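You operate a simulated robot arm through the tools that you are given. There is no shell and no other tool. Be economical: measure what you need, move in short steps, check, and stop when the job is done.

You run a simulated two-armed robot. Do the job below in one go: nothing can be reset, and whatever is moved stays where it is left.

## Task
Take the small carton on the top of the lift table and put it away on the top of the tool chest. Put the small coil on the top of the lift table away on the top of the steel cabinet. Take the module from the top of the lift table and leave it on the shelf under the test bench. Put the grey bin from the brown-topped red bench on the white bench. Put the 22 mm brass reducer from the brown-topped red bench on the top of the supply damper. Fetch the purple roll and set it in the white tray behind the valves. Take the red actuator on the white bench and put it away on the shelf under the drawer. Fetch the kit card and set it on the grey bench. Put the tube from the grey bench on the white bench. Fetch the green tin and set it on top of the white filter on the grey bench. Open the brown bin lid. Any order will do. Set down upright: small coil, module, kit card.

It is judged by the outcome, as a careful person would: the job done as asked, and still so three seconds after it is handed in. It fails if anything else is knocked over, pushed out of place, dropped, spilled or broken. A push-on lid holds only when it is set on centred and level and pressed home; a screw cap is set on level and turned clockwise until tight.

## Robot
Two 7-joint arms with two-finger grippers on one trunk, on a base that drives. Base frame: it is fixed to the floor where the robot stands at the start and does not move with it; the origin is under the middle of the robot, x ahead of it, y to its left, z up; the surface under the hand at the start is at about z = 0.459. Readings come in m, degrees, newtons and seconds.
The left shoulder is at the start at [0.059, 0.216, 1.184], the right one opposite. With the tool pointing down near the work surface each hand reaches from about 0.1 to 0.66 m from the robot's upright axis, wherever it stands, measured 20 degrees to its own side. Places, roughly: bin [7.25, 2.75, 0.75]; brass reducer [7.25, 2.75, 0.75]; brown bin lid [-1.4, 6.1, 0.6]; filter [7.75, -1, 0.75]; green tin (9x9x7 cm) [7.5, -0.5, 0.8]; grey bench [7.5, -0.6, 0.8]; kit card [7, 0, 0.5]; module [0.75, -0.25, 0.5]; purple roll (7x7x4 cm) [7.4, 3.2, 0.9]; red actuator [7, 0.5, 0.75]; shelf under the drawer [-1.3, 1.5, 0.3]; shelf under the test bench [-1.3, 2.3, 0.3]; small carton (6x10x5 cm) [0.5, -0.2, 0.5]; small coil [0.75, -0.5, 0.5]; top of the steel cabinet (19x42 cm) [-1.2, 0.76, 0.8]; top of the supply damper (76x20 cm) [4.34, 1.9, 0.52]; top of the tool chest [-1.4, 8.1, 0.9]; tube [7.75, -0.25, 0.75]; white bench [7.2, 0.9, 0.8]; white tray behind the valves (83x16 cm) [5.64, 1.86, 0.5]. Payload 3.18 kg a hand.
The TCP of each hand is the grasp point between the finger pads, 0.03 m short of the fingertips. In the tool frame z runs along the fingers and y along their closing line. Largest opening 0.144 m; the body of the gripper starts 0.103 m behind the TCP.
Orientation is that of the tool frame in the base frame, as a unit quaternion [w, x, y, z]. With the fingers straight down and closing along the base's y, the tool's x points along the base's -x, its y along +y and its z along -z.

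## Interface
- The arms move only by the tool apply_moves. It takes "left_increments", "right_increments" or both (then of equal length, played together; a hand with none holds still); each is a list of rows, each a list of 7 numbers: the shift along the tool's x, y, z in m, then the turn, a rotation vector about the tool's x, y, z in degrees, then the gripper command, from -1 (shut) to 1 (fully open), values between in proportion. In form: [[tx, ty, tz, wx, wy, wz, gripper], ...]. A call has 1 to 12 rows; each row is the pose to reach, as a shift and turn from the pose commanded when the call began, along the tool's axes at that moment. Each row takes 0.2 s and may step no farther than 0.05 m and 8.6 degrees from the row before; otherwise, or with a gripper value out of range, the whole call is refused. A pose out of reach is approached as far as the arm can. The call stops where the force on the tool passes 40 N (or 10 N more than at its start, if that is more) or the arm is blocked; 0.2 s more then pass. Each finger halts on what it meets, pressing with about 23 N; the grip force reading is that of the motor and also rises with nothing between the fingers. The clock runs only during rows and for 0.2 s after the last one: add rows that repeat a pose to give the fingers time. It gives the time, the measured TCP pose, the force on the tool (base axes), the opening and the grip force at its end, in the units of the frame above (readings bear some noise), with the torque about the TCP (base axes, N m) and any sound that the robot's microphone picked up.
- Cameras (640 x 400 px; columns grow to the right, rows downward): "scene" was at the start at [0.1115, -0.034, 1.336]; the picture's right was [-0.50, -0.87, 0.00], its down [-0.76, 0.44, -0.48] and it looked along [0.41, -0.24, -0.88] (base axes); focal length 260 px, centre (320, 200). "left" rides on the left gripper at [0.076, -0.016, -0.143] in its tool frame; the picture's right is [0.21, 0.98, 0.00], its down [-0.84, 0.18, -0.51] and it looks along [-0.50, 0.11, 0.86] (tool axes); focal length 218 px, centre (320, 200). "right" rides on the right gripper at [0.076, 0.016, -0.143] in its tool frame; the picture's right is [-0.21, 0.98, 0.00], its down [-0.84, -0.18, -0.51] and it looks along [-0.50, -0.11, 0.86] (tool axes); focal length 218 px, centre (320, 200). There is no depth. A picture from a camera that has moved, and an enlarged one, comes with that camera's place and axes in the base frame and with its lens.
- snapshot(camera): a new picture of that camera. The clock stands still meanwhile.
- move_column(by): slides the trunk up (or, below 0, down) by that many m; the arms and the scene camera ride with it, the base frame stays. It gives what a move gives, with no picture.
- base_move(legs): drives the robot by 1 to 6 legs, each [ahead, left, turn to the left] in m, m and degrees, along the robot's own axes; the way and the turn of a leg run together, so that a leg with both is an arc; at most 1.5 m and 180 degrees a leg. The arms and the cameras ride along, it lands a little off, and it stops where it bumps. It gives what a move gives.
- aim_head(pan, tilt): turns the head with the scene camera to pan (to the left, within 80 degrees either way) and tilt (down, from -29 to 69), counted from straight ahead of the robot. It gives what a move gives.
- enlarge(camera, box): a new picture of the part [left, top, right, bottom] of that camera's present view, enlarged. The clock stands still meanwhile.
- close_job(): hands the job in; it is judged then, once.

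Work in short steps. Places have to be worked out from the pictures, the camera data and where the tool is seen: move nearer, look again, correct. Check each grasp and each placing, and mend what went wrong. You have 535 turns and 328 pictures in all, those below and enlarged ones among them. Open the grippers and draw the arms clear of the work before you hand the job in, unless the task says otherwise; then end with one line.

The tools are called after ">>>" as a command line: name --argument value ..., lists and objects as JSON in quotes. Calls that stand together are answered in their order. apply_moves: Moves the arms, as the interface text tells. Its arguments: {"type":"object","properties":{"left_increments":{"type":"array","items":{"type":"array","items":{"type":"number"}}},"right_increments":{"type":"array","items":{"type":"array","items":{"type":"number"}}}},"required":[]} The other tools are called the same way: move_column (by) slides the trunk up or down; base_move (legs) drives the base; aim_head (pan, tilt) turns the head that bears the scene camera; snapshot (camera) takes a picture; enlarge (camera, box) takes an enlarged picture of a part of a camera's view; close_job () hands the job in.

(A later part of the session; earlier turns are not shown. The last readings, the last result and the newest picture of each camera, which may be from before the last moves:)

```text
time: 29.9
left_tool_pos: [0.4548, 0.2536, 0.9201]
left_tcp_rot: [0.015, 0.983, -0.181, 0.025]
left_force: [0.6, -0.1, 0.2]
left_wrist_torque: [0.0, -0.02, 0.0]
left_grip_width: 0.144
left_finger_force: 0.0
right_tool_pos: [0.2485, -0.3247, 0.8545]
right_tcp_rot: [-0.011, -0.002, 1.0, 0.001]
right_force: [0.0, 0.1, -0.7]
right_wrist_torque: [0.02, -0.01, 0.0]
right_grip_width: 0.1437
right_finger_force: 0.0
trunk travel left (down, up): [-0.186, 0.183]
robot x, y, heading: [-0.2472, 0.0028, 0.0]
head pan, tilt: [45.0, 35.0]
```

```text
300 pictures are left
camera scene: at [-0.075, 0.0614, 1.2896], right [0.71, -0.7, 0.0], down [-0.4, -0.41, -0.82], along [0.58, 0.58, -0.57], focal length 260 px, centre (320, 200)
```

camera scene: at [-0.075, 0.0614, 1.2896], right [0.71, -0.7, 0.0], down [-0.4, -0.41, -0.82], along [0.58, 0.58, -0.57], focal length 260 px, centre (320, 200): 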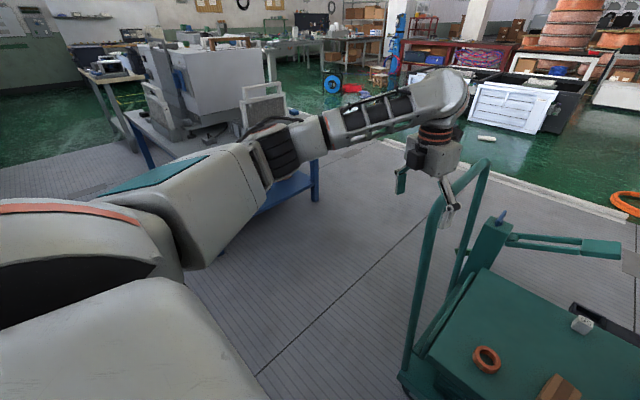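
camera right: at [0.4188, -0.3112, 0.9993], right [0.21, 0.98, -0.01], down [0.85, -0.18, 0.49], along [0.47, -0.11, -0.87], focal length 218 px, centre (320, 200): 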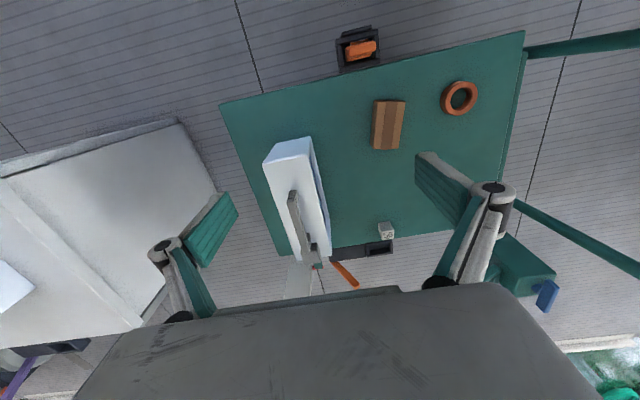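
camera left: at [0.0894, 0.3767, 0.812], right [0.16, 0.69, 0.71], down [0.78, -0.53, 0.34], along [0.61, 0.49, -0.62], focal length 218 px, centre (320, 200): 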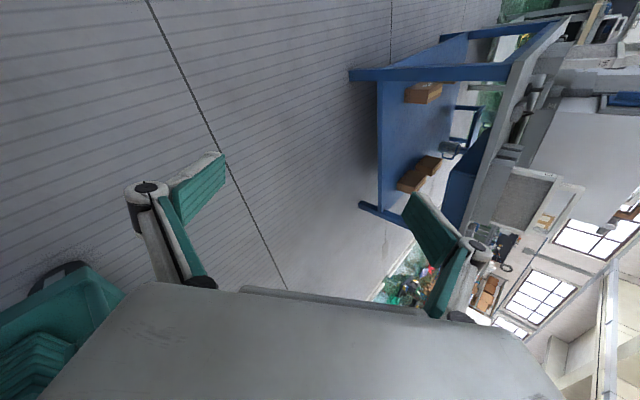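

Elbow-out now. The hand hovers near the push bar, so I pull it back, then unwind the wrist yaw.

>>> apply_moves --left_increments '[[-0.035, 0.013, 0, 0, 0, 0, 1], [-0.07, 0.026, 0, 0, 0, 0, 1], [-0.105, 0.04, 0, 0, 0, 0, 1], [-0.14, 0.053, 0, 0, 0, 0, 1]]'

>>> apply_moves --left_increments '[[0, 0, 0, 0, 0, -8.4, 1], [0, 0, 0, 0, 0, -16.8, 1], [0, 0, 0, 0, 0, -25.2, 1], [0, 0, 0, 0, 0, -33.6, 1], [0, 0, 0, 0, 0, -42, 1], [0, 0, 0, 0, 0, -50.4, 1], [0, 0, 0, 0, 0, -58.8, 1], [0, 0, 0, 0, 0, -67.2, 1], [0, 0, 0, 0, 0, -75.6, 1], [0, 0, 0, 0, 0, -84, 1], [0, 0, 0, 0, 0, -92.4, 1], [0, 0, 0, 0, 0, -100, 1]]'

>>> snapshot --camera "scene"

```text
time: 30.9
left_tool_pos: [0.3048, 0.2543, 0.915]
left_tcp_rot: [0.017, 0.983, -0.18, 0.027]
left_force: [-0.3, -0.4, 0.5]
left_wrist_torque: [-0.01, -0.02, 0.02]
left_grip_width: 0.1442
left_finger_force: 0.0
right_tool_pos: [0.2479, -0.3233, 0.856]
right_tcp_rot: [-0.012, -0.002, 1.0, 0.0]
right_force: [-0.6, -1.2, 1.0]
right_wrist_torque: [-0.01, -0.03, 0.02]
right_grip_width: 0.144
right_finger_force: 0.1
trunk travel left (down, up): [-0.186, 0.183]
robot x, y, heading: [-0.2469, -0.0001, 0.0]
head pan, tilt: [45.0, 35.0]
```

```text
time: 33.5
left_tool_pos: [0.3077, 0.2561, 0.912]
left_tcp_rot: [0.031, 0.77, 0.637, 0.004]
left_force: [-0.2, 0.3, -0.6]
left_wrist_torque: [-0.01, 0.01, 0.0]
left_grip_width: 0.144
left_finger_force: 0.0
right_tool_pos: [0.2482, -0.3246, 0.8535]
right_tcp_rot: [-0.011, -0.001, 1.0, 0.0]
right_force: [0.2, 0.7, 0.1]
right_wrist_torque: [0.01, -0.01, 0.02]
right_grip_width: 0.144
right_finger_force: 0.0
trunk travel left (down, up): [-0.186, 0.183]
robot x, y, heading: [-0.2469, 0.0011, 0.1]
head pan, tilt: [45.0, 35.0]
```

```text
299 pictures are left
camera scene: at [-0.0759, 0.0623, 1.2898], right [0.71, -0.7, 0.0], down [-0.4, -0.41, -0.82], along [0.58, 0.58, -0.57], focal length 260 px, centre (320, 200)
```

scene: 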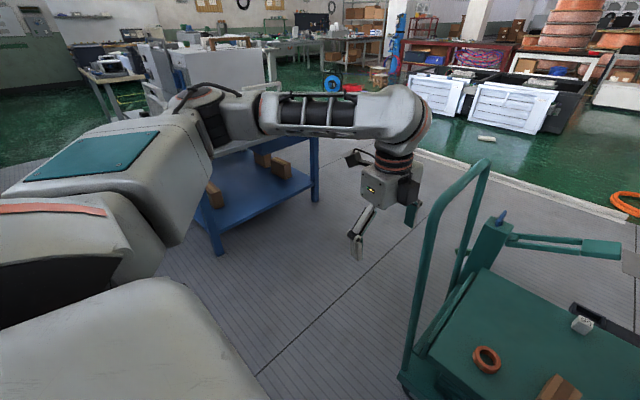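

Unwinding works; I continue the last 100° to match the right hand's orientation.

>>> apply_moves --left_increments '[[0, 0, 0, 0, 0, -8.4, 1], [0, 0, 0, 0, 0, -16.8, 1], [0, 0, 0, 0, 0, -25.2, 1], [0, 0, 0, 0, 0, -33.6, 1], [0, 0, 0, 0, 0, -42, 1], [0, 0, 0, 0, 0, -50.4, 1], [0, 0, 0, 0, 0, -58.8, 1], [0, 0, 0, 0, 0, -67.2, 1], [0, 0, 0, 0, 0, -75.6, 1], [0, 0, 0, 0, 0, -84, 1], [0, 0, 0, 0, 0, -92.4, 1], [0, 0, 0, 0, 0, -100, 1]]'

>>> snapshot --camera "scene"

```text
time: 36.1
left_tool_pos: [0.3061, 0.2547, 0.9134]
left_tcp_rot: [0.023, 0.007, 1.0, -0.02]
left_force: [-0.3, 0.2, 0.6]
left_wrist_torque: [0.02, 0.01, -0.02]
left_grip_width: 0.1437
left_finger_force: 0.1
right_tool_pos: [0.2481, -0.3249, 0.8551]
right_tcp_rot: [-0.012, -0.002, 1.0, 0.0]
right_force: [0.1, -0.4, 0.3]
right_wrist_torque: [0.02, -0.04, 0.0]
right_grip_width: 0.144
right_finger_force: 0.1
trunk travel left (down, up): [-0.186, 0.183]
robot x, y, heading: [-0.2447, -0.0043, 0.3]
head pan, tilt: [45.0, 35.0]
```

```text
298 pictures are left
camera scene: at [-0.0758, 0.0623, 1.2898], right [0.71, -0.7, 0.0], down [-0.4, -0.41, -0.82], along [0.58, 0.58, -0.57], focal length 260 px, centre (320, 200)
```

scene: 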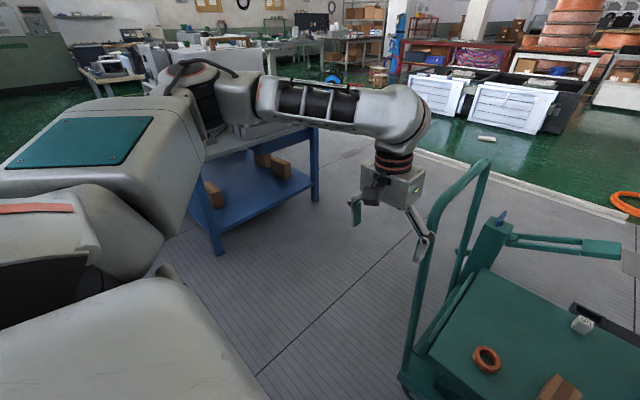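

Both arms are usable now. I tuck the left hand back and up, then drive to stand square to the coil.

>>> apply_moves --left_increments '[[0.03, 0.01, -0.02, 0, 0, 0, 1], [0.06, 0.02, -0.04, 0, 0, 0, 1], [0.09, 0.03, -0.06, 0, 0, 0, 1], [0.12, 0.04, -0.08, 0, 0, 0, 1], [0.15, 0.05, -0.1, 0, 0, 0, 1]]'

>>> base_move --legs '[[0, -0.12, 0], [0.22, 0, 0]]'

>>> aim_head --pan -15 --tilt 50

>>> snapshot --camera "scene"

>>> snapshot --camera "right"

```text
time: 37.3
left_tool_pos: [0.1527, 0.3116, 1.0054]
left_tcp_rot: [0.025, 0.007, 0.999, -0.02]
left_force: [-1.2, 1.2, -0.3]
left_wrist_torque: [0.0, -0.02, -0.01]
left_grip_width: 0.144
left_finger_force: 0.1
right_tool_pos: [0.2474, -0.3241, 0.8559]
right_tcp_rot: [-0.011, -0.002, 1.0, 0.0]
right_force: [0.0, 0.8, 0.3]
right_wrist_torque: [-0.02, -0.02, -0.02]
right_grip_width: 0.144
right_finger_force: 0.2
trunk travel left (down, up): [-0.186, 0.183]
robot x, y, heading: [-0.2446, 0.0028, 0.2]
head pan, tilt: [45.0, 35.0]
```

```text
time: 40.3
left_tool_pos: [0.3735, 0.1933, 1.0044]
left_tcp_rot: [0.022, 0.007, 1.0, -0.021]
left_force: [0.6, 0.6, 0.1]
left_wrist_torque: [0.0, 0.01, -0.05]
left_grip_width: 0.144
left_finger_force: 0.1
right_tool_pos: [0.469, -0.4429, 0.8546]
right_tcp_rot: [-0.012, -0.003, 1.0, 0.001]
right_force: [-0.3, -0.6, -1.2]
right_wrist_torque: [0.04, 0.03, 0.01]
right_grip_width: 0.1438
right_finger_force: 0.1
trunk travel left (down, up): [-0.186, 0.183]
robot x, y, heading: [-0.0249, -0.1168, 0.5]
head pan, tilt: [45.0, 35.0]
```

```text
time: 41.6
left_tool_pos: [0.3722, 0.1932, 1.0041]
left_tcp_rot: [0.023, 0.007, 1.0, -0.02]
left_force: [0.0, 0.1, -0.3]
left_wrist_torque: [0.04, -0.01, 0.0]
left_grip_width: 0.1438
left_finger_force: 0.1
right_tool_pos: [0.4698, -0.4431, 0.8557]
right_tcp_rot: [-0.012, -0.002, 1.0, 0.0]
right_force: [0.3, 0.8, 0.3]
right_wrist_torque: [0.02, 0.0, -0.03]
right_grip_width: 0.1438
right_finger_force: 0.0
trunk travel left (down, up): [-0.186, 0.183]
robot x, y, heading: [-0.0251, -0.1164, 0.4]
head pan, tilt: [-15.0, 50.0]
```

```text
297 pictures are left
camera scene: at [0.1573, -0.1384, 1.2681], right [-0.25, -0.97, 0.0], down [-0.74, 0.19, -0.64], along [0.62, -0.16, -0.77], focal length 260 px, centre (320, 200)
```

scene: 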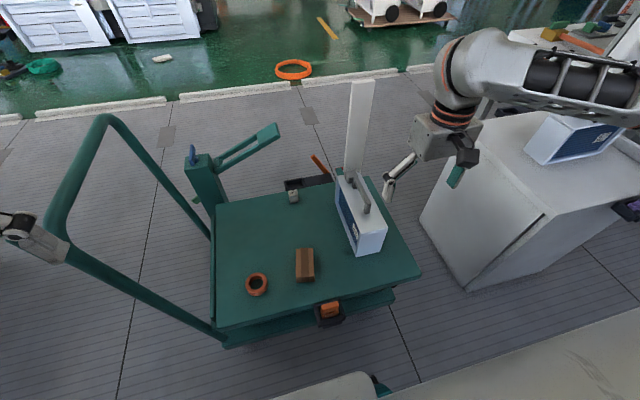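

```text
296 pictures are left
camera right: at [0.3951, -0.4268, 0.9998], right [0.2, 0.98, 0.0], down [0.86, -0.18, 0.49], along [0.48, -0.1, -0.87], focal length 218 px, centre (320, 200)
```

right: 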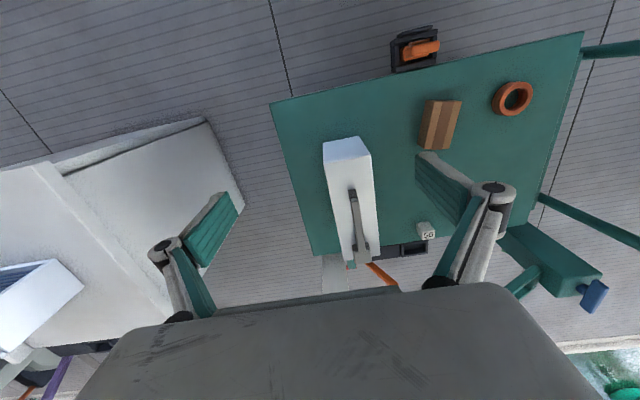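

Handle triangulates to x 0.585–0.72, y≈-0.40, top z≈0.647. I enlarge to find the box top height.

>>> enlarge --camera "scene" --box '[310, 150, 410, 270]'

>>> enlarge --camera "right" --box '[300, 120, 460, 280]'

```text
3.33 times, centred on (360, 210) of scene
camera zoom: at [0.1573, -0.1384, 1.2681], right [-0.25, -0.97, 0.0], down [-0.74, 0.19, -0.64], along [0.62, -0.16, -0.77], focal length 867 px, centre (187, 167)
```

zoom: 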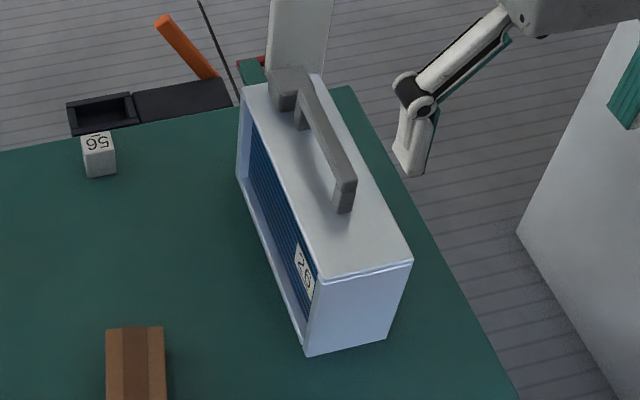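

```text
2.50 times, centred on (380, 200) of right
camera zoom: at [0.3951, -0.4268, 0.9998], right [0.2, 0.98, 0.0], down [0.86, -0.18, 0.49], along [0.48, -0.1, -0.87], focal length 546 px, centre (170, 200)
```

zoom: 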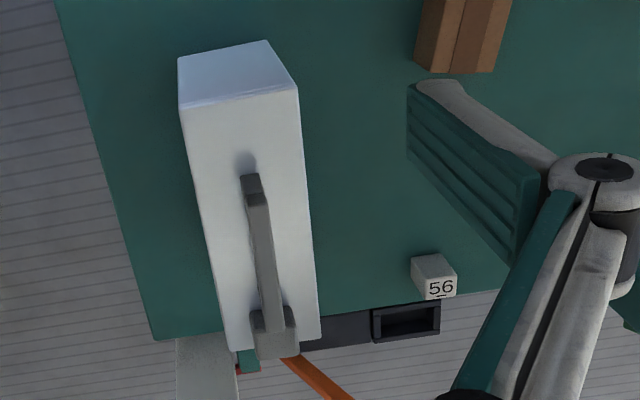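

Box top ≈0.60, handle bar top ≈0.647 running along x. I move above it and descend, straddling the bar.

>>> apply_moves --right_increments '[[-0.045, 0.01, 0, 0, 0, 0, 0], [-0.09, 0.02, 0, 0, 0, 0, 0], [-0.135, 0.03, 0, 0, 0, 0, 0], [-0.185, 0.042, 0, 0, 0, 0, 0], [-0.185, 0.042, 0.04, 0, 0, 0, 0], [-0.185, 0.042, 0.08, 0, 0, 0, 0], [-0.185, 0.042, 0.12, 0, 0, 0, 0], [-0.185, 0.042, 0.15, 0, 0, 0, 0]]'

>>> snapshot --camera "right"

>>> enlarge --camera "scene" --box '[310, 130, 470, 270]'

```text
refused: row 4 steps farther than a row can; nothing moved
```

```text
293 pictures are left
camera right: at [0.3951, -0.4268, 0.9998], right [0.2, 0.98, 0.0], down [0.86, -0.18, 0.49], along [0.48, -0.1, -0.87], focal length 218 px, centre (320, 200)
```

right: 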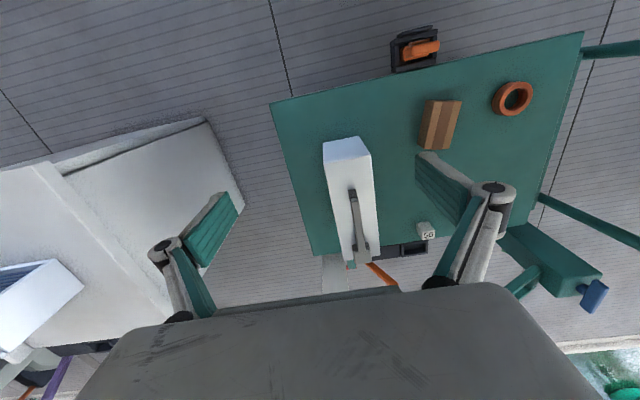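

```text
2.86 times, centred on (390, 200) of scene
camera zoom: at [0.1573, -0.1384, 1.2681], right [-0.25, -0.97, 0.0], down [-0.74, 0.19, -0.64], along [0.62, -0.16, -0.77], focal length 743 px, centre (120, 200)
```

zoom: 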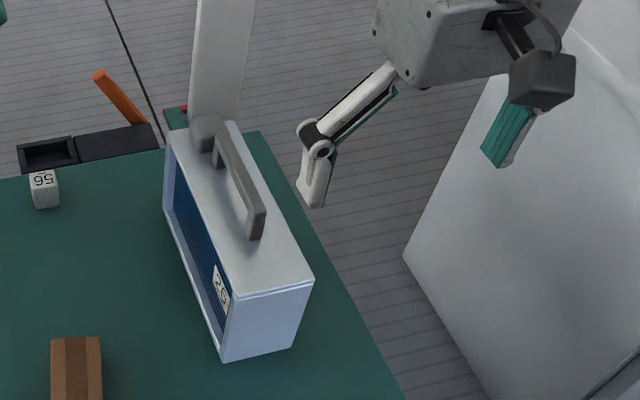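

One step was slightly too long; I resend with 0.04 m steps, and only picture after success.

>>> apply_moves --right_increments '[[-0.04, 0.01, 0, 0, 0, 0, 0], [-0.08, 0.02, 0, 0, 0, 0, 0], [-0.12, 0.03, 0, 0, 0, 0, 0], [-0.16, 0.04, 0, 0, 0, 0, 0], [-0.185, 0.042, 0.02, 0, 0, 0, 0], [-0.185, 0.042, 0.06, 0, 0, 0, 0], [-0.185, 0.042, 0.1, 0, 0, 0, 0], [-0.185, 0.042, 0.14, 0, 0, 0, 0]]'

>>> snapshot --camera "right"

>>> enlarge --camera "scene" --box '[310, 130, 470, 270]'

```text
time: 43.4
left_tool_pos: [0.3735, 0.1939, 1.0031]
left_tcp_rot: [0.023, 0.007, 1.0, -0.02]
left_force: [0.3, -0.9, 0.1]
left_wrist_torque: [-0.01, 0.03, -0.01]
left_grip_width: 0.1439
left_finger_force: 0.0
right_tool_pos: [0.653, -0.3995, 0.7081]
right_tcp_rot: [-0.012, -0.004, 1.0, 0.002]
right_force: [0.6, 0.2, -0.1]
right_wrist_torque: [0.03, 0.01, 0.01]
right_grip_width: 0.0717
right_finger_force: 0.2
trunk travel left (down, up): [-0.186, 0.183]
robot x, y, heading: [-0.0249, -0.1182, 0.4]
head pan, tilt: [-15.0, 50.0]
```

```text
291 pictures are left
camera right: at [0.5783, -0.3834, 0.8527], right [0.2, 0.98, 0.0], down [0.86, -0.18, 0.49], along [0.48, -0.1, -0.87], focal length 218 px, centre (320, 200)
```

right: 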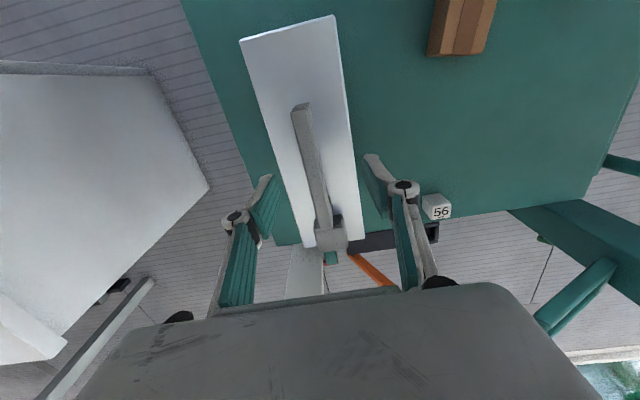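

```text
2.86 times, centred on (390, 200) of scene
camera zoom: at [0.158, -0.1386, 1.2679], right [-0.25, -0.97, 0.0], down [-0.74, 0.19, -0.64], along [0.62, -0.16, -0.77], focal length 743 px, centre (120, 200)
```

zoom: 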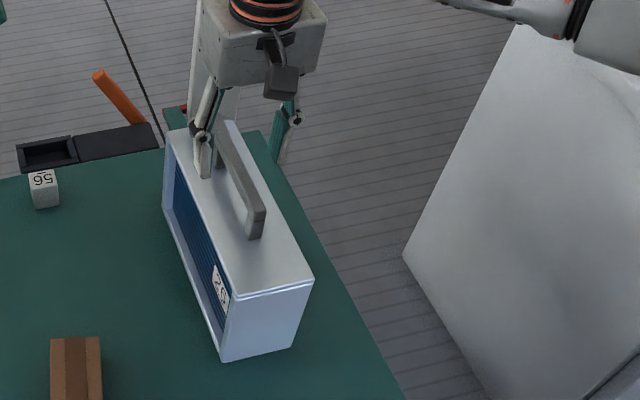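

Straddling well. Descend 0.064 and close.

>>> apply_moves --right_increments '[[0, 0, 0.03, 0, 0, 0, 0], [0, 0, 0.055, 0, 0, 0, 0], [0, 0, 0.064, 0, 0, 0, 0], [0, 0, 0.064, 0, 0, 0, -1], [0, 0, 0.064, 0, 0, 0, -1], [0, 0, 0.064, 0, 0, 0, -1], [0, 0, 0.064, 0, 0, 0, -1]]'

>>> snapshot --camera "right"

```text
time: 45.0
left_tool_pos: [0.373, 0.1934, 1.003]
left_tcp_rot: [0.023, 0.007, 1.0, -0.02]
left_force: [0.4, -0.8, 0.0]
left_wrist_torque: [0.01, 0.0, 0.0]
left_grip_width: 0.1442
left_finger_force: 0.0
right_tool_pos: [0.6483, -0.4015, 0.6475]
right_tcp_rot: [-0.012, -0.003, 1.0, 0.0]
right_force: [-0.8, -6.8, -0.3]
right_wrist_torque: [-0.33, -0.07, -0.2]
right_grip_width: 0.0148
right_finger_force: 23.2
trunk travel left (down, up): [-0.186, 0.183]
robot x, y, heading: [-0.0318, -0.1166, 0.3]
head pan, tilt: [-15.0, 50.0]
```

```text
289 pictures are left
camera right: at [0.5747, -0.3839, 0.7924], right [0.2, 0.98, -0.01], down [0.86, -0.18, 0.49], along [0.48, -0.1, -0.87], focal length 218 px, centre (320, 200)
```

right: 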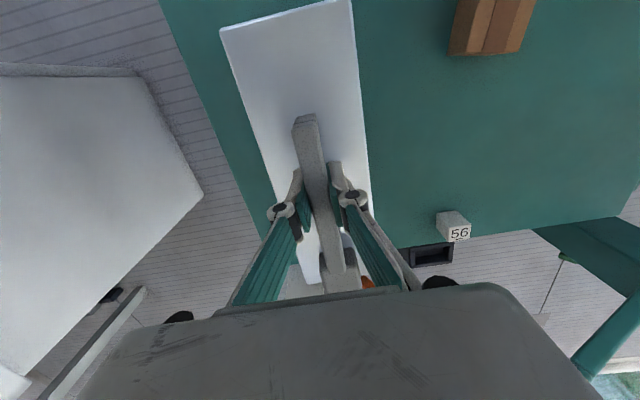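

Gripped (0.015 m, 23 N). Lift gently.

>>> apply_moves --right_increments '[[0, 0, -0.02, 0, 0, 0, -1], [0, 0, -0.05, 0, 0, 0, -1], [0, 0, -0.08, 0, 0, 0, -1], [0, 0, -0.11, 0, 0, 0, -1]]'

>>> snapshot --camera "scene"

```text
time: 46.0
left_tool_pos: [0.3746, 0.1932, 1.0038]
left_tcp_rot: [0.022, 0.008, 1.0, -0.021]
left_force: [-0.5, 0.1, 0.1]
left_wrist_torque: [0.0, 0.0, 0.01]
left_grip_width: 0.1441
left_finger_force: 0.0
right_tool_pos: [0.6521, -0.3995, 0.7561]
right_tcp_rot: [-0.012, -0.002, 1.0, 0.002]
right_force: [-0.2, -0.4, -17.9]
right_wrist_torque: [-0.03, 0.11, 0.0]
right_grip_width: 0.0156
right_finger_force: 23.6
trunk travel left (down, up): [-0.186, 0.183]
robot x, y, heading: [-0.0247, -0.1167, 0.4]
head pan, tilt: [-15.0, 50.0]
```

```text
288 pictures are left
camera scene: at [0.1579, -0.1389, 1.2681], right [-0.25, -0.97, 0.0], down [-0.74, 0.19, -0.64], along [0.62, -0.16, -0.77], focal length 260 px, centre (320, 200)
```

scene: 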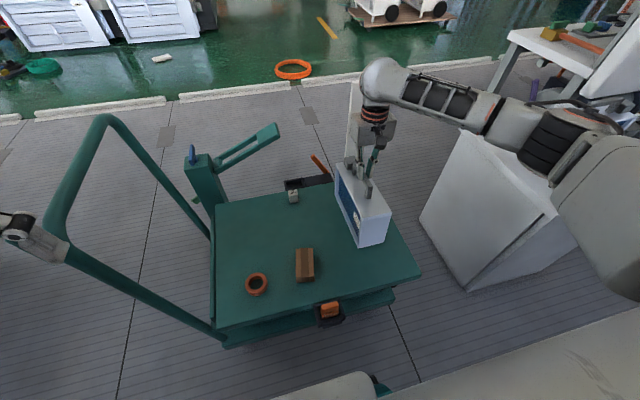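

The coil is lifted cleanly (≈1.8 kg). I also take the carton with the left hand: first move it above [0.53,-0.187].

>>> apply_moves --left_increments '[[-0.015, -0.045, 0, 0, 0, 0, 1], [-0.03, -0.09, 0, 0, 0, 0, 1], [-0.045, -0.135, 0, 0, 0, 0, 1], [-0.06, -0.18, 0, 0, 0, 0, 1], [-0.08, -0.225, 0, 0, 0, 0, 1], [-0.1, -0.27, 0, 0, 0, 0, 1], [-0.12, -0.31, 0.01, 0, 0, 0, 0.6], [-0.14, -0.35, 0.02, 0, 0, 0, 0.4], [-0.156, -0.38, 0.05, 0, 0, 0, 0.4], [-0.156, -0.38, 0.1, 0, 0, 0, 0.4], [-0.156, -0.38, 0.15, 0, 0, 0, 0.4], [-0.156, -0.38, 0.2, 0, 0, 0, 0.4]]'

>>> apply_moves --left_increments '[[0, 0, 0.05, 0, 0, 0, 0.4], [0, 0, 0.1, 0, 0, 0, 0.4], [0, 0, 0.15, 0, 0, 0, 0.4]]'

>>> snapshot --camera "left"

```text
time: 48.6
left_tool_pos: [0.5301, -0.1957, 0.8211]
left_tcp_rot: [0.023, 0.008, 1.0, -0.02]
left_force: [-0.6, 0.2, -0.4]
left_wrist_torque: [0.0, -0.01, -0.04]
left_grip_width: 0.1006
left_finger_force: 0.1
right_tool_pos: [0.6509, -0.4005, 0.7563]
right_tcp_rot: [-0.013, -0.002, 1.0, 0.0]
right_force: [-1.1, 0.2, -0.2]
right_wrist_torque: [-0.01, 0.02, 0.0]
right_grip_width: 0.0002
right_finger_force: 22.8
trunk travel left (down, up): [-0.186, 0.183]
robot x, y, heading: [-0.0249, -0.1184, 0.4]
head pan, tilt: [-15.0, 50.0]
```

```text
time: 49.4
left_tool_pos: [0.5392, -0.2017, 0.6733]
left_tcp_rot: [0.022, 0.006, 1.0, -0.021]
left_force: [-0.6, -0.8, 0.7]
left_wrist_torque: [-0.02, 0.04, -0.04]
left_grip_width: 0.1007
left_finger_force: 0.1
right_tool_pos: [0.6511, -0.4007, 0.7545]
right_tcp_rot: [-0.013, -0.002, 1.0, 0.0]
right_force: [-0.1, 0.5, -0.4]
right_wrist_torque: [0.04, 0.02, -0.01]
right_grip_width: 0.0002
right_finger_force: 23.1
trunk travel left (down, up): [-0.186, 0.183]
robot x, y, heading: [-0.0242, -0.1169, 0.3]
head pan, tilt: [-15.0, 50.0]
```

```text
287 pictures are left
camera left: at [0.4558, -0.2099, 0.8121], right [-0.19, 0.98, -0.05], down [0.82, 0.19, 0.54], along [0.54, 0.06, -0.84], focal length 218 px, centre (320, 200)
```

left: 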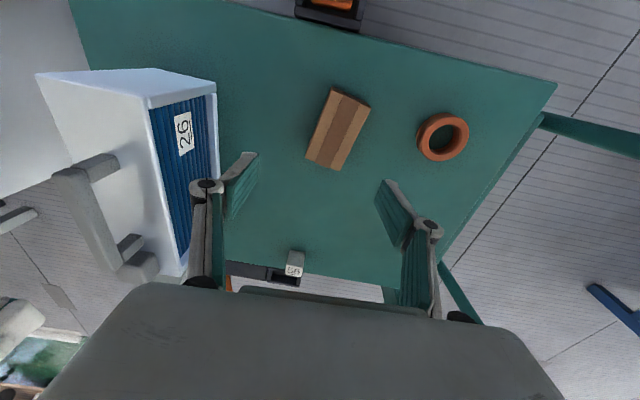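

The right grip has closed to zero: the coil slipped out of the fingers. I look at how it sits now.

>>> snapshot --camera "scene"

>>> snapshot --camera "right"

```text
286 pictures are left
camera scene: at [0.1584, -0.1385, 1.2677], right [-0.25, -0.97, 0.0], down [-0.74, 0.19, -0.64], along [0.62, -0.16, -0.77], focal length 260 px, centre (320, 200)
```

scene: 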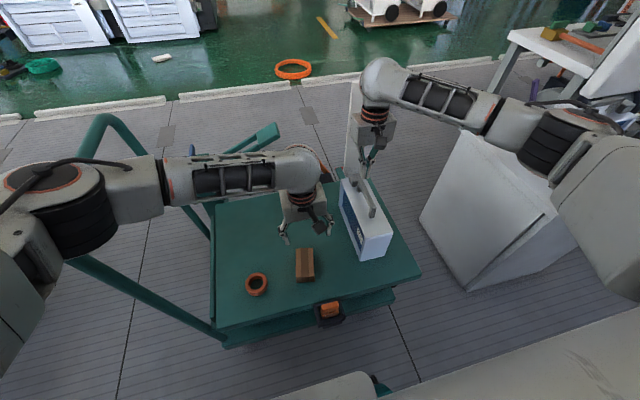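

```text
285 pictures are left
camera right: at [0.5775, -0.3838, 0.8995], right [0.2, 0.98, 0.0], down [0.86, -0.18, 0.49], along [0.47, -0.1, -0.87], focal length 218 px, centre (320, 200)
```

right: 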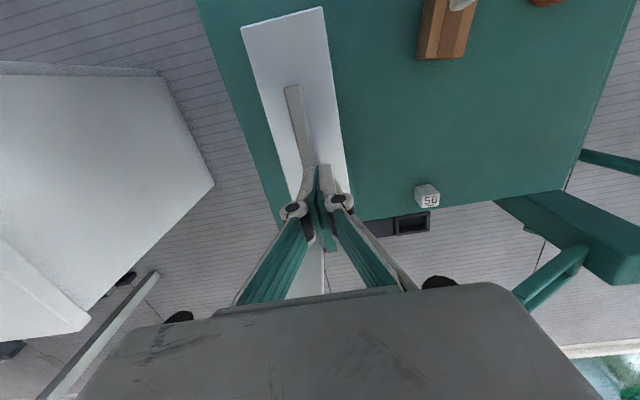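

It slid straight down and stands upright where it was. I retry with a deeper grip on the bar (tips just above the box top) and test the hold at small lift.

>>> apply_moves --right_increments '[[0, 0, 0, 0, 0, 0, -0.4], [0, 0, 0, 0, 0, 0, -0.4], [0, 0, 0.04, 0, 0, 0, -0.4], [0, 0, 0.08, 0, 0, 0, -0.4], [0, 0, 0.105, 0, 0, 0, -0.4], [0, 0, 0.115, 0, 0, 0, -0.4], [0, 0, 0.122, 0, 0, 0, -0.4]]'

>>> enlarge --camera "right" --box '[220, 60, 420, 300]'

>>> enlarge --camera "scene" --box '[330, 120, 430, 270]'

```text
time: 51.0
left_tool_pos: [0.5366, -0.2004, 0.6753]
left_tcp_rot: [0.024, 0.006, 0.999, -0.02]
left_force: [0.2, -0.3, -0.2]
left_wrist_torque: [0.02, -0.03, 0.02]
left_grip_width: 0.1005
left_finger_force: 0.1
right_tool_pos: [0.6486, -0.3983, 0.6372]
right_tcp_rot: [-0.01, -0.003, 1.0, 0.001]
right_force: [-1.2, 4.3, 15.3]
right_wrist_torque: [-0.17, -0.06, 0.03]
right_grip_width: 0.0644
right_finger_force: 0.0
trunk travel left (down, up): [-0.186, 0.183]
robot x, y, heading: [-0.0237, -0.1248, 0.3]
head pan, tilt: [-15.0, 50.0]
```

```text
1.67 times, centred on (320, 180) of right
camera zoom: at [0.5744, -0.3814, 0.7811], right [0.2, 0.98, 0.0], down [0.85, -0.18, 0.49], along [0.48, -0.1, -0.87], focal length 364 px, centre (320, 233)
```

zoom: 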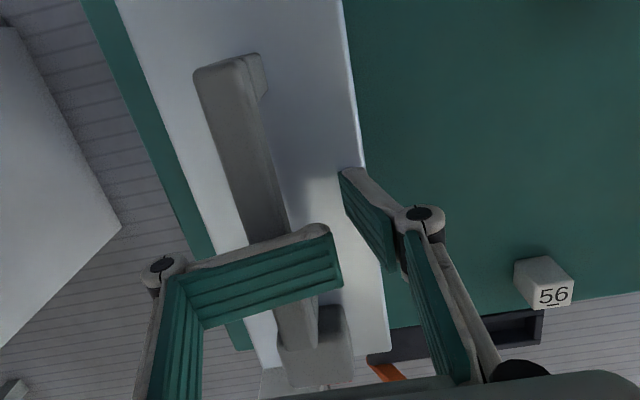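

```text
2.67 times, centred on (380, 195) of scene
camera zoom: at [0.1555, -0.1375, 1.2686], right [-0.25, -0.97, 0.0], down [-0.74, 0.19, -0.64], along [0.62, -0.16, -0.77], focal length 693 px, centre (160, 213)
```

zoom: 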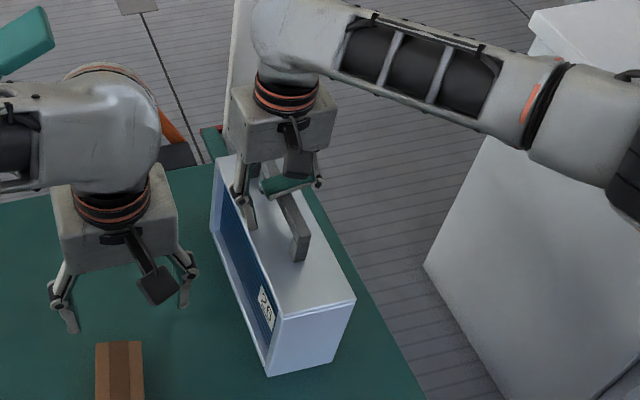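

One finger landed on the bar: the coil shifted slightly toward -y. I lift off and look again.

>>> apply_moves --right_increments '[[0, 0, -0.03, 0, 0, 0, 0], [0, 0, -0.08, 0, 0, 0, 0], [0, 0, -0.12, 0, 0, 0, 0]]'

>>> enlarge --camera "right" --box '[200, 0, 440, 300]'

>>> enlarge --camera "scene" --box '[330, 150, 430, 270]'

```text
time: 51.8
left_tool_pos: [0.5376, -0.2016, 0.6753]
left_tcp_rot: [0.023, 0.008, 1.0, -0.02]
left_force: [-0.1, 0.6, -0.1]
left_wrist_torque: [-0.02, -0.03, -0.03]
left_grip_width: 0.1007
left_finger_force: 0.1
right_tool_pos: [0.6513, -0.4, 0.7556]
right_tcp_rot: [-0.012, -0.003, 1.0, 0.0]
right_force: [-0.1, 0.1, 0.1]
right_wrist_torque: [0.0, -0.05, -0.01]
right_grip_width: 0.0739
right_finger_force: 0.3
trunk travel left (down, up): [-0.186, 0.183]
robot x, y, heading: [-0.0263, -0.1177, 0.1]
head pan, tilt: [-15.0, 50.0]
```

```text
1.33 times, centred on (320, 150) of right
camera zoom: at [0.578, -0.3834, 0.8999], right [0.2, 0.98, 0.0], down [0.86, -0.18, 0.49], along [0.48, -0.1, -0.87], focal length 291 px, centre (320, 267)
```

zoom: 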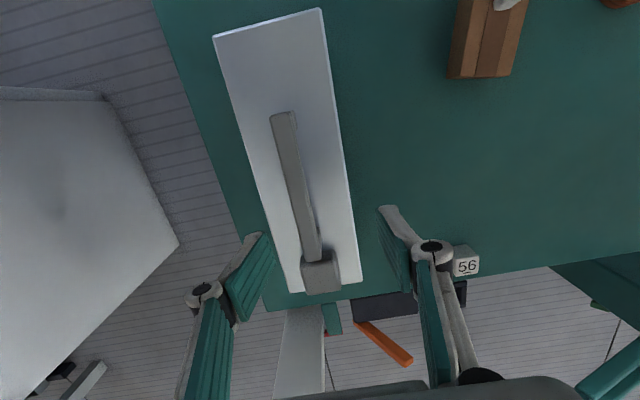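

```text
3.33 times, centred on (380, 210) of scene
camera zoom: at [0.1566, -0.1382, 1.2683], right [-0.25, -0.97, 0.0], down [-0.74, 0.19, -0.64], along [0.62, -0.16, -0.77], focal length 867 px, centre (120, 167)
```

zoom: 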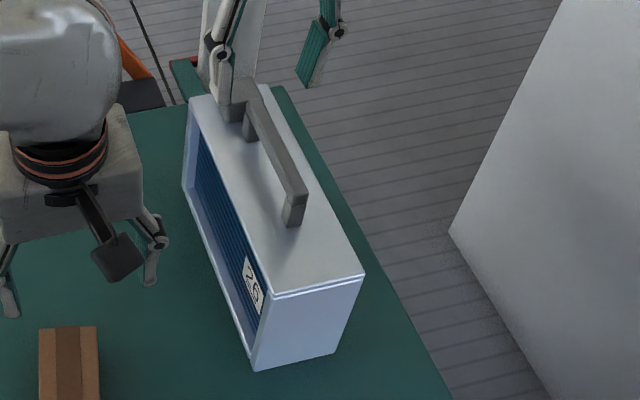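

Handle is now centred near [0.642,-0.414]. I re-align and descend deeper with the fingers wider, then close and test.

>>> apply_moves --right_increments '[[0.008, -0.014, 0, 0, 0, 0, 0], [0.008, -0.014, 0.04, 0, 0, 0, 0], [0.008, -0.014, 0.08, 0, 0, 0, 0], [0.008, -0.014, 0.11, 0, 0, 0, 0], [0.008, -0.014, 0.119, 0, 0, 0, 0], [0.008, -0.014, 0.119, 0, 0, 0, -1], [0.008, -0.014, 0.119, 0, 0, 0, -1], [0.008, -0.014, 0.119, 0, 0, 0, -1], [0.008, -0.014, 0.119, 0, 0, 0, -1]]'

>>> enlarge --camera "right" --box '[220, 60, 420, 300]'

```text
time: 53.8
left_tool_pos: [0.537, -0.2004, 0.6743]
left_tcp_rot: [0.023, 0.008, 0.999, -0.02]
left_force: [0.3, 0.9, -0.5]
left_wrist_torque: [-0.01, 0.01, -0.01]
left_grip_width: 0.1006
left_finger_force: 0.1
right_tool_pos: [0.6406, -0.4156, 0.6386]
right_tcp_rot: [-0.011, -0.002, 1.0, 0.0]
right_force: [0.7, -7.9, 15.8]
right_wrist_torque: [0.04, 0.08, -0.34]
right_grip_width: 0.0142
right_finger_force: 23.2
trunk travel left (down, up): [-0.186, 0.183]
robot x, y, heading: [-0.0263, -0.1188, 0.1]
head pan, tilt: [-15.0, 50.0]
```

```text
1.67 times, centred on (320, 180) of right
camera zoom: at [0.5662, -0.3993, 0.7827], right [0.2, 0.98, 0.0], down [0.85, -0.18, 0.49], along [0.48, -0.1, -0.87], focal length 364 px, centre (320, 233)
```

zoom: 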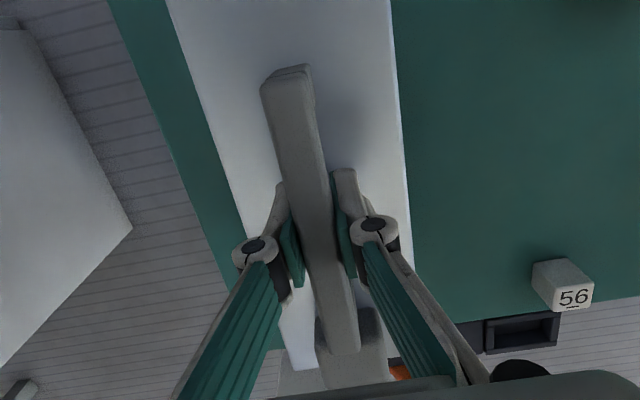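

Fingertips rest on the box top; grip is as deep as possible. Lift 2 cm and hold to test for slipping.

>>> apply_moves --right_increments '[[0, 0, -0.01, 0, 0, 0, -1], [0, 0, -0.02, 0, 0, 0, -1], [0, 0, -0.03, 0, 0, 0, -1], [0, 0, -0.03, 0, 0, 0, -1], [0, 0, -0.03, 0, 0, 0, -1], [0, 0, -0.03, 0, 0, 0, -1], [0, 0, -0.03, 0, 0, 0, -1], [0, 0, -0.03, 0, 0, 0, -1], [0, 0, -0.03, 0, 0, 0, -1], [0, 0, -0.03, 0, 0, 0, -1], [0, 0, -0.03, 0, 0, 0, -1], [0, 0, -0.03, 0, 0, 0, -1]]'

>>> enlarge --camera "right" --box '[220, 60, 420, 300]'

```text
time: 56.4
left_tool_pos: [0.5389, -0.2004, 0.6722]
left_tcp_rot: [0.022, 0.007, 1.0, -0.02]
left_force: [-0.2, 0.2, 0.3]
left_wrist_torque: [0.0, -0.01, 0.01]
left_grip_width: 0.1006
left_finger_force: 0.0
right_tool_pos: [0.6408, -0.4154, 0.6662]
right_tcp_rot: [-0.013, -0.001, 1.0, 0.0]
right_force: [-0.3, 1.5, -15.6]
right_wrist_torque: [0.01, 0.04, 0.03]
right_grip_width: 0.0158
right_finger_force: 23.4
trunk travel left (down, up): [-0.186, 0.183]
robot x, y, heading: [-0.0237, -0.1193, 0.3]
head pan, tilt: [-15.0, 50.0]
```

```text
1.67 times, centred on (320, 180) of right
camera zoom: at [0.5675, -0.3981, 0.811], right [0.2, 0.98, 0.0], down [0.86, -0.18, 0.49], along [0.47, -0.1, -0.87], focal length 364 px, centre (320, 233)
```

zoom: 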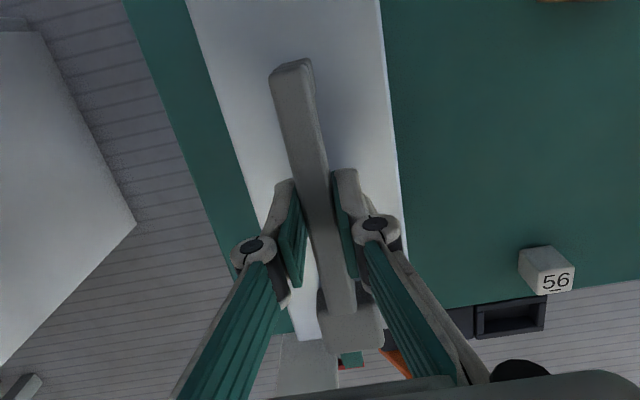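

The bar still creeps through the pads, so friction alone isn't enough. I set it back, release, and will instead hook a finger under the bar with the hand turned level.

>>> apply_moves --right_increments '[[0, 0, 0.015, 0, 0, 0, -1], [0, 0, 0.028, 0, 0, 0, -1], [0, 0, 0.028, 0, 0, 0, 0], [0, 0, 0.028, 0, 0, 0, 0], [0, 0, 0.028, 0, 0, 0, 0], [0, 0, -0.02, 0, 0, 0, 0], [0, 0, -0.06, 0, 0, 0, 0], [0, 0, -0.1, 0, 0, 0, 0]]'

>>> apply_moves --left_increments '[[0.0, 0, -0.04, 0, 0, 0, 0.4], [0.0, 0, -0.09, 0, 0, 0, 0.4], [0, 0.03, -0.12, 0, 0, 0, 0.4], [0, 0.07, -0.15, 0, 0, 0, 0.4], [0, 0.11, -0.17, 0, 0, 0, 0.4]]' --right_increments '[[0.02, 0, -0.04, -8, 0, 0, 0], [0.04, 0, -0.08, -16, 0, 0, 0], [0.06, 0, -0.1, -24, 0, 0, 0], [0.08, 0, -0.1, -32, 0, 0, 0], [0.1, 0, -0.1, -40, 0, 0, 0]]'

>>> snapshot --camera "scene"

```text
time: 58.2
left_tool_pos: [0.5373, -0.2004, 0.6747]
left_tcp_rot: [0.023, 0.008, 1.0, -0.02]
left_force: [-0.5, 0.1, -0.7]
left_wrist_torque: [-0.01, 0.0, -0.05]
left_grip_width: 0.1004
left_finger_force: 0.1
right_tool_pos: [0.6439, -0.4151, 0.7668]
right_tcp_rot: [-0.012, -0.002, 1.0, -0.001]
right_force: [0.3, -0.1, 0.3]
right_wrist_torque: [0.0, -0.07, 0.02]
right_grip_width: 0.072
right_finger_force: 0.0
trunk travel left (down, up): [-0.186, 0.183]
robot x, y, heading: [-0.0227, -0.1184, 0.2]
head pan, tilt: [-15.0, 50.0]
```

```text
time: 59.4
left_tool_pos: [0.5312, -0.0828, 0.8431]
left_tcp_rot: [0.023, 0.007, 1.0, -0.02]
left_force: [0.3, -0.5, 0.7]
left_wrist_torque: [-0.03, 0.02, 0.02]
left_grip_width: 0.1008
left_finger_force: 0.0
right_tool_pos: [0.5457, -0.4142, 0.869]
right_tcp_rot: [-0.012, 0.001, 0.939, 0.343]
right_force: [-0.3, 0.2, 0.1]
right_wrist_torque: [-0.02, 0.01, -0.01]
right_grip_width: 0.0719
right_finger_force: 0.1
trunk travel left (down, up): [-0.186, 0.183]
robot x, y, heading: [-0.0255, -0.1172, 0.8]
head pan, tilt: [-15.0, 50.0]
```

```text
278 pictures are left
camera scene: at [0.1565, -0.1381, 1.2683], right [-0.25, -0.97, 0.0], down [-0.74, 0.19, -0.64], along [0.62, -0.16, -0.77], focal length 260 px, centre (320, 200)
```

scene: 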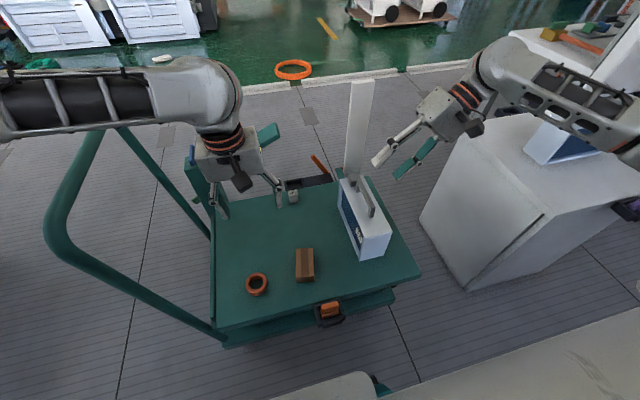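

Rotation is going well. I continue to near-level fingers (about 75°).

>>> apply_moves --right_increments '[[0.01, 0, 0, -8, 0, 0, 0], [0.02, 0, 0, -16, 0, 0, 0], [0.03, 0, 0, -24, 0, 0, 0], [0.04, 0, 0, -32, 0, 0, 0], [0.04, 0, 0, -36, 0, 0, 0]]'

>>> snapshot --camera "scene"

```text
time: 60.6
left_tool_pos: [0.5334, -0.0839, 0.8419]
left_tcp_rot: [0.023, 0.008, 0.999, -0.021]
left_force: [0.0, -0.5, 0.6]
left_wrist_torque: [-0.01, -0.03, 0.0]
left_grip_width: 0.1009
left_finger_force: 0.2
right_tool_pos: [0.5072, -0.4135, 0.8702]
right_tcp_rot: [-0.01, 0.005, 0.788, 0.616]
right_force: [-0.4, 0.4, 0.8]
right_wrist_torque: [-0.01, 0.01, 0.02]
right_grip_width: 0.0721
right_finger_force: 0.0
trunk travel left (down, up): [-0.186, 0.183]
robot x, y, heading: [-0.0256, -0.1178, 0.0]
head pan, tilt: [-15.0, 50.0]
```

```text
277 pictures are left
camera scene: at [0.1573, -0.1386, 1.2681], right [-0.25, -0.97, 0.0], down [-0.74, 0.19, -0.64], along [0.62, -0.16, -0.77], focal length 260 px, centre (320, 200)
```

scene: 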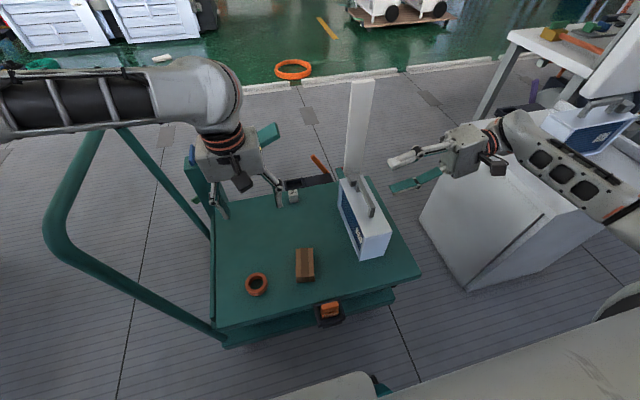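

Now yaw the fingers 40° toward forward-left and level them.

>>> apply_moves --right_increments '[[0, 0, 0, 0, -7.8, 1.9, -0.4], [0, 0, 0, 0, -15.6, 3.8, -0.4], [0, 0, 0, 0, -23.4, 5.7, -0.4], [0, 0, 0, 0, -31.2, 7.6, -0.4], [0, 0, 0, 0, -39, 9.5, -0.4]]'

>>> snapshot --camera "right"

>>> snapshot --camera "scene"

```text
time: 61.8
left_tool_pos: [0.5314, -0.0837, 0.8431]
left_tcp_rot: [0.023, 0.008, 0.999, -0.021]
left_force: [0.4, -0.1, 0.1]
left_wrist_torque: [0.01, -0.03, 0.0]
left_grip_width: 0.1008
left_finger_force: 0.0
right_tool_pos: [0.507, -0.4137, 0.8692]
right_tcp_rot: [0.203, 0.275, 0.743, 0.575]
right_force: [0.1, 0.6, -0.8]
right_wrist_torque: [-0.02, 0.04, 0.02]
right_grip_width: 0.0433
right_finger_force: 0.0
trunk travel left (down, up): [-0.186, 0.183]
robot x, y, heading: [-0.0282, -0.1158, 0.4]
head pan, tilt: [-15.0, 50.0]
```

```text
276 pictures are left
camera right: at [0.3616, -0.4681, 0.923], right [0.33, 0.05, 0.94], down [0.3, -0.95, -0.06], along [0.89, 0.3, -0.33], focal length 218 px, centre (320, 200)
```

right: 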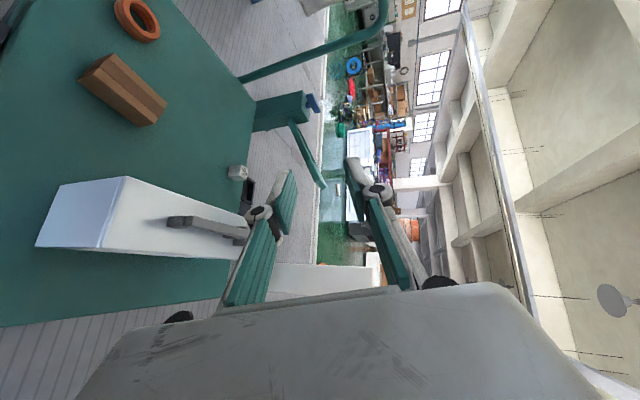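

```text
275 pictures are left
camera scene: at [0.1569, -0.1383, 1.2682], right [-0.25, -0.97, 0.0], down [-0.74, 0.19, -0.64], along [0.62, -0.16, -0.77], focal length 260 px, centre (320, 200)
```

scene: 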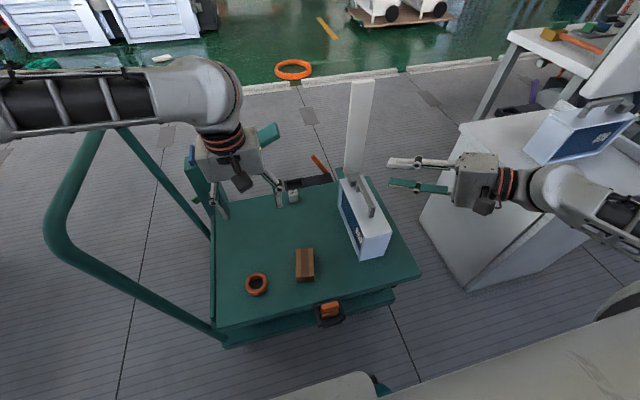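

Now level the fingers and come down beside the box to a pre-approach point behind-right of the handle.

>>> apply_moves --right_increments '[[-0.0175, -0.035, 0.0025, -3, 0, 0, -0.45], [-0.035, -0.07, 0.005, -6, 0, 0, -0.45], [-0.0525, -0.105, 0.0075, -9, 0, 0, -0.45], [-0.07, -0.14, 0.01, -12, 0, 0, -0.45], [-0.0875, -0.175, 0.0125, -12, 0, 0, -0.45], [-0.105, -0.211, 0.015, -12, 0, 0, -0.45]]'

>>> snapshot --camera "right"

>>> snapshot --camera "scene"

```text
time: 63.2
left_tool_pos: [0.5325, -0.0837, 0.8419]
left_tcp_rot: [0.023, 0.007, 1.0, -0.02]
left_force: [-0.1, 0.0, -0.3]
left_wrist_torque: [-0.01, -0.01, -0.01]
left_grip_width: 0.1009
left_finger_force: 0.0
right_tool_pos: [0.5604, -0.509, 0.6581]
right_tcp_rot: [0.229, 0.251, 0.679, 0.651]
right_force: [0.1, -0.7, -0.2]
right_wrist_torque: [-0.01, 0.02, -0.01]
right_grip_width: 0.0395
right_finger_force: 0.1
trunk travel left (down, up): [-0.186, 0.183]
robot x, y, heading: [-0.0235, -0.117, -0.0]
head pan, tilt: [-15.0, 50.0]
```

```text
274 pictures are left
camera right: at [0.4107, -0.5696, 0.683], right [0.2, -0.11, 0.97], down [0.31, -0.93, -0.17], along [0.93, 0.34, -0.16], focal length 218 px, centre (320, 200)
```

right: 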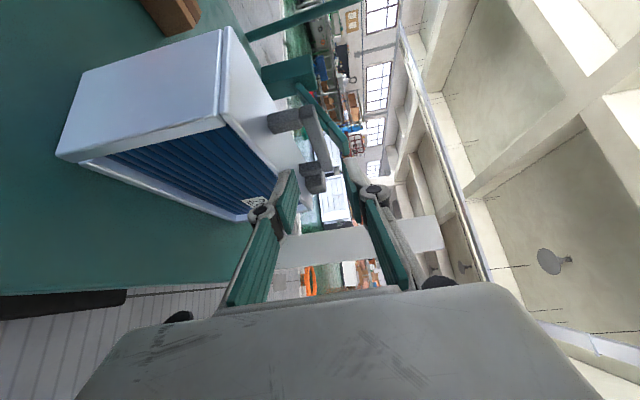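

```text
273 pictures are left
camera scene: at [0.1577, -0.1386, 1.2679], right [-0.25, -0.97, 0.0], down [-0.74, 0.19, -0.64], along [0.62, -0.16, -0.77], focal length 260 px, centre (320, 200)
```

scene: 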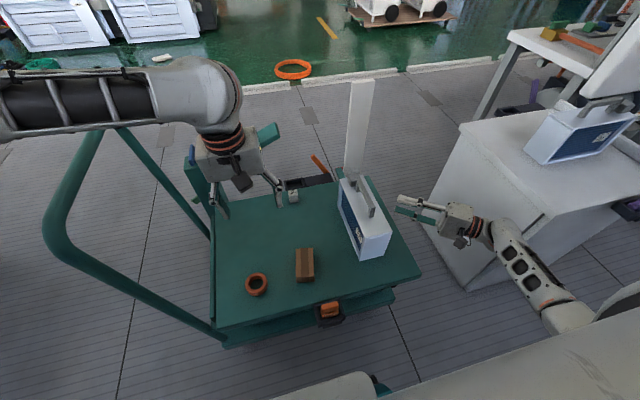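

I enlarge the side view of the handle to measure its gap.

>>> enlarge --camera "right" --box '[220, 60, 400, 240]'

```text
2.22 times, centred on (310, 150) of right
camera zoom: at [0.4107, -0.5696, 0.683], right [0.2, -0.11, 0.97], down [0.31, -0.93, -0.17], along [0.93, 0.34, -0.16], focal length 485 px, centre (342, 311)
```

zoom: 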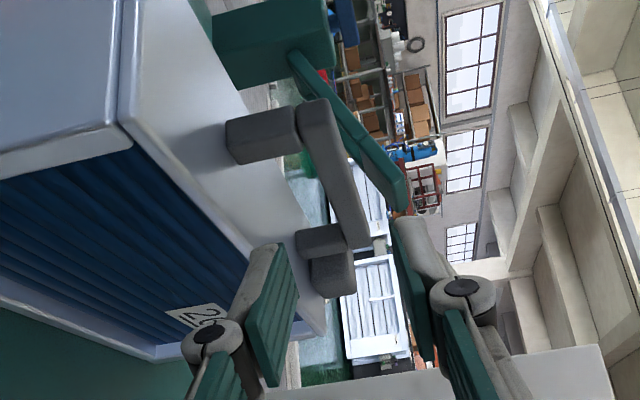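

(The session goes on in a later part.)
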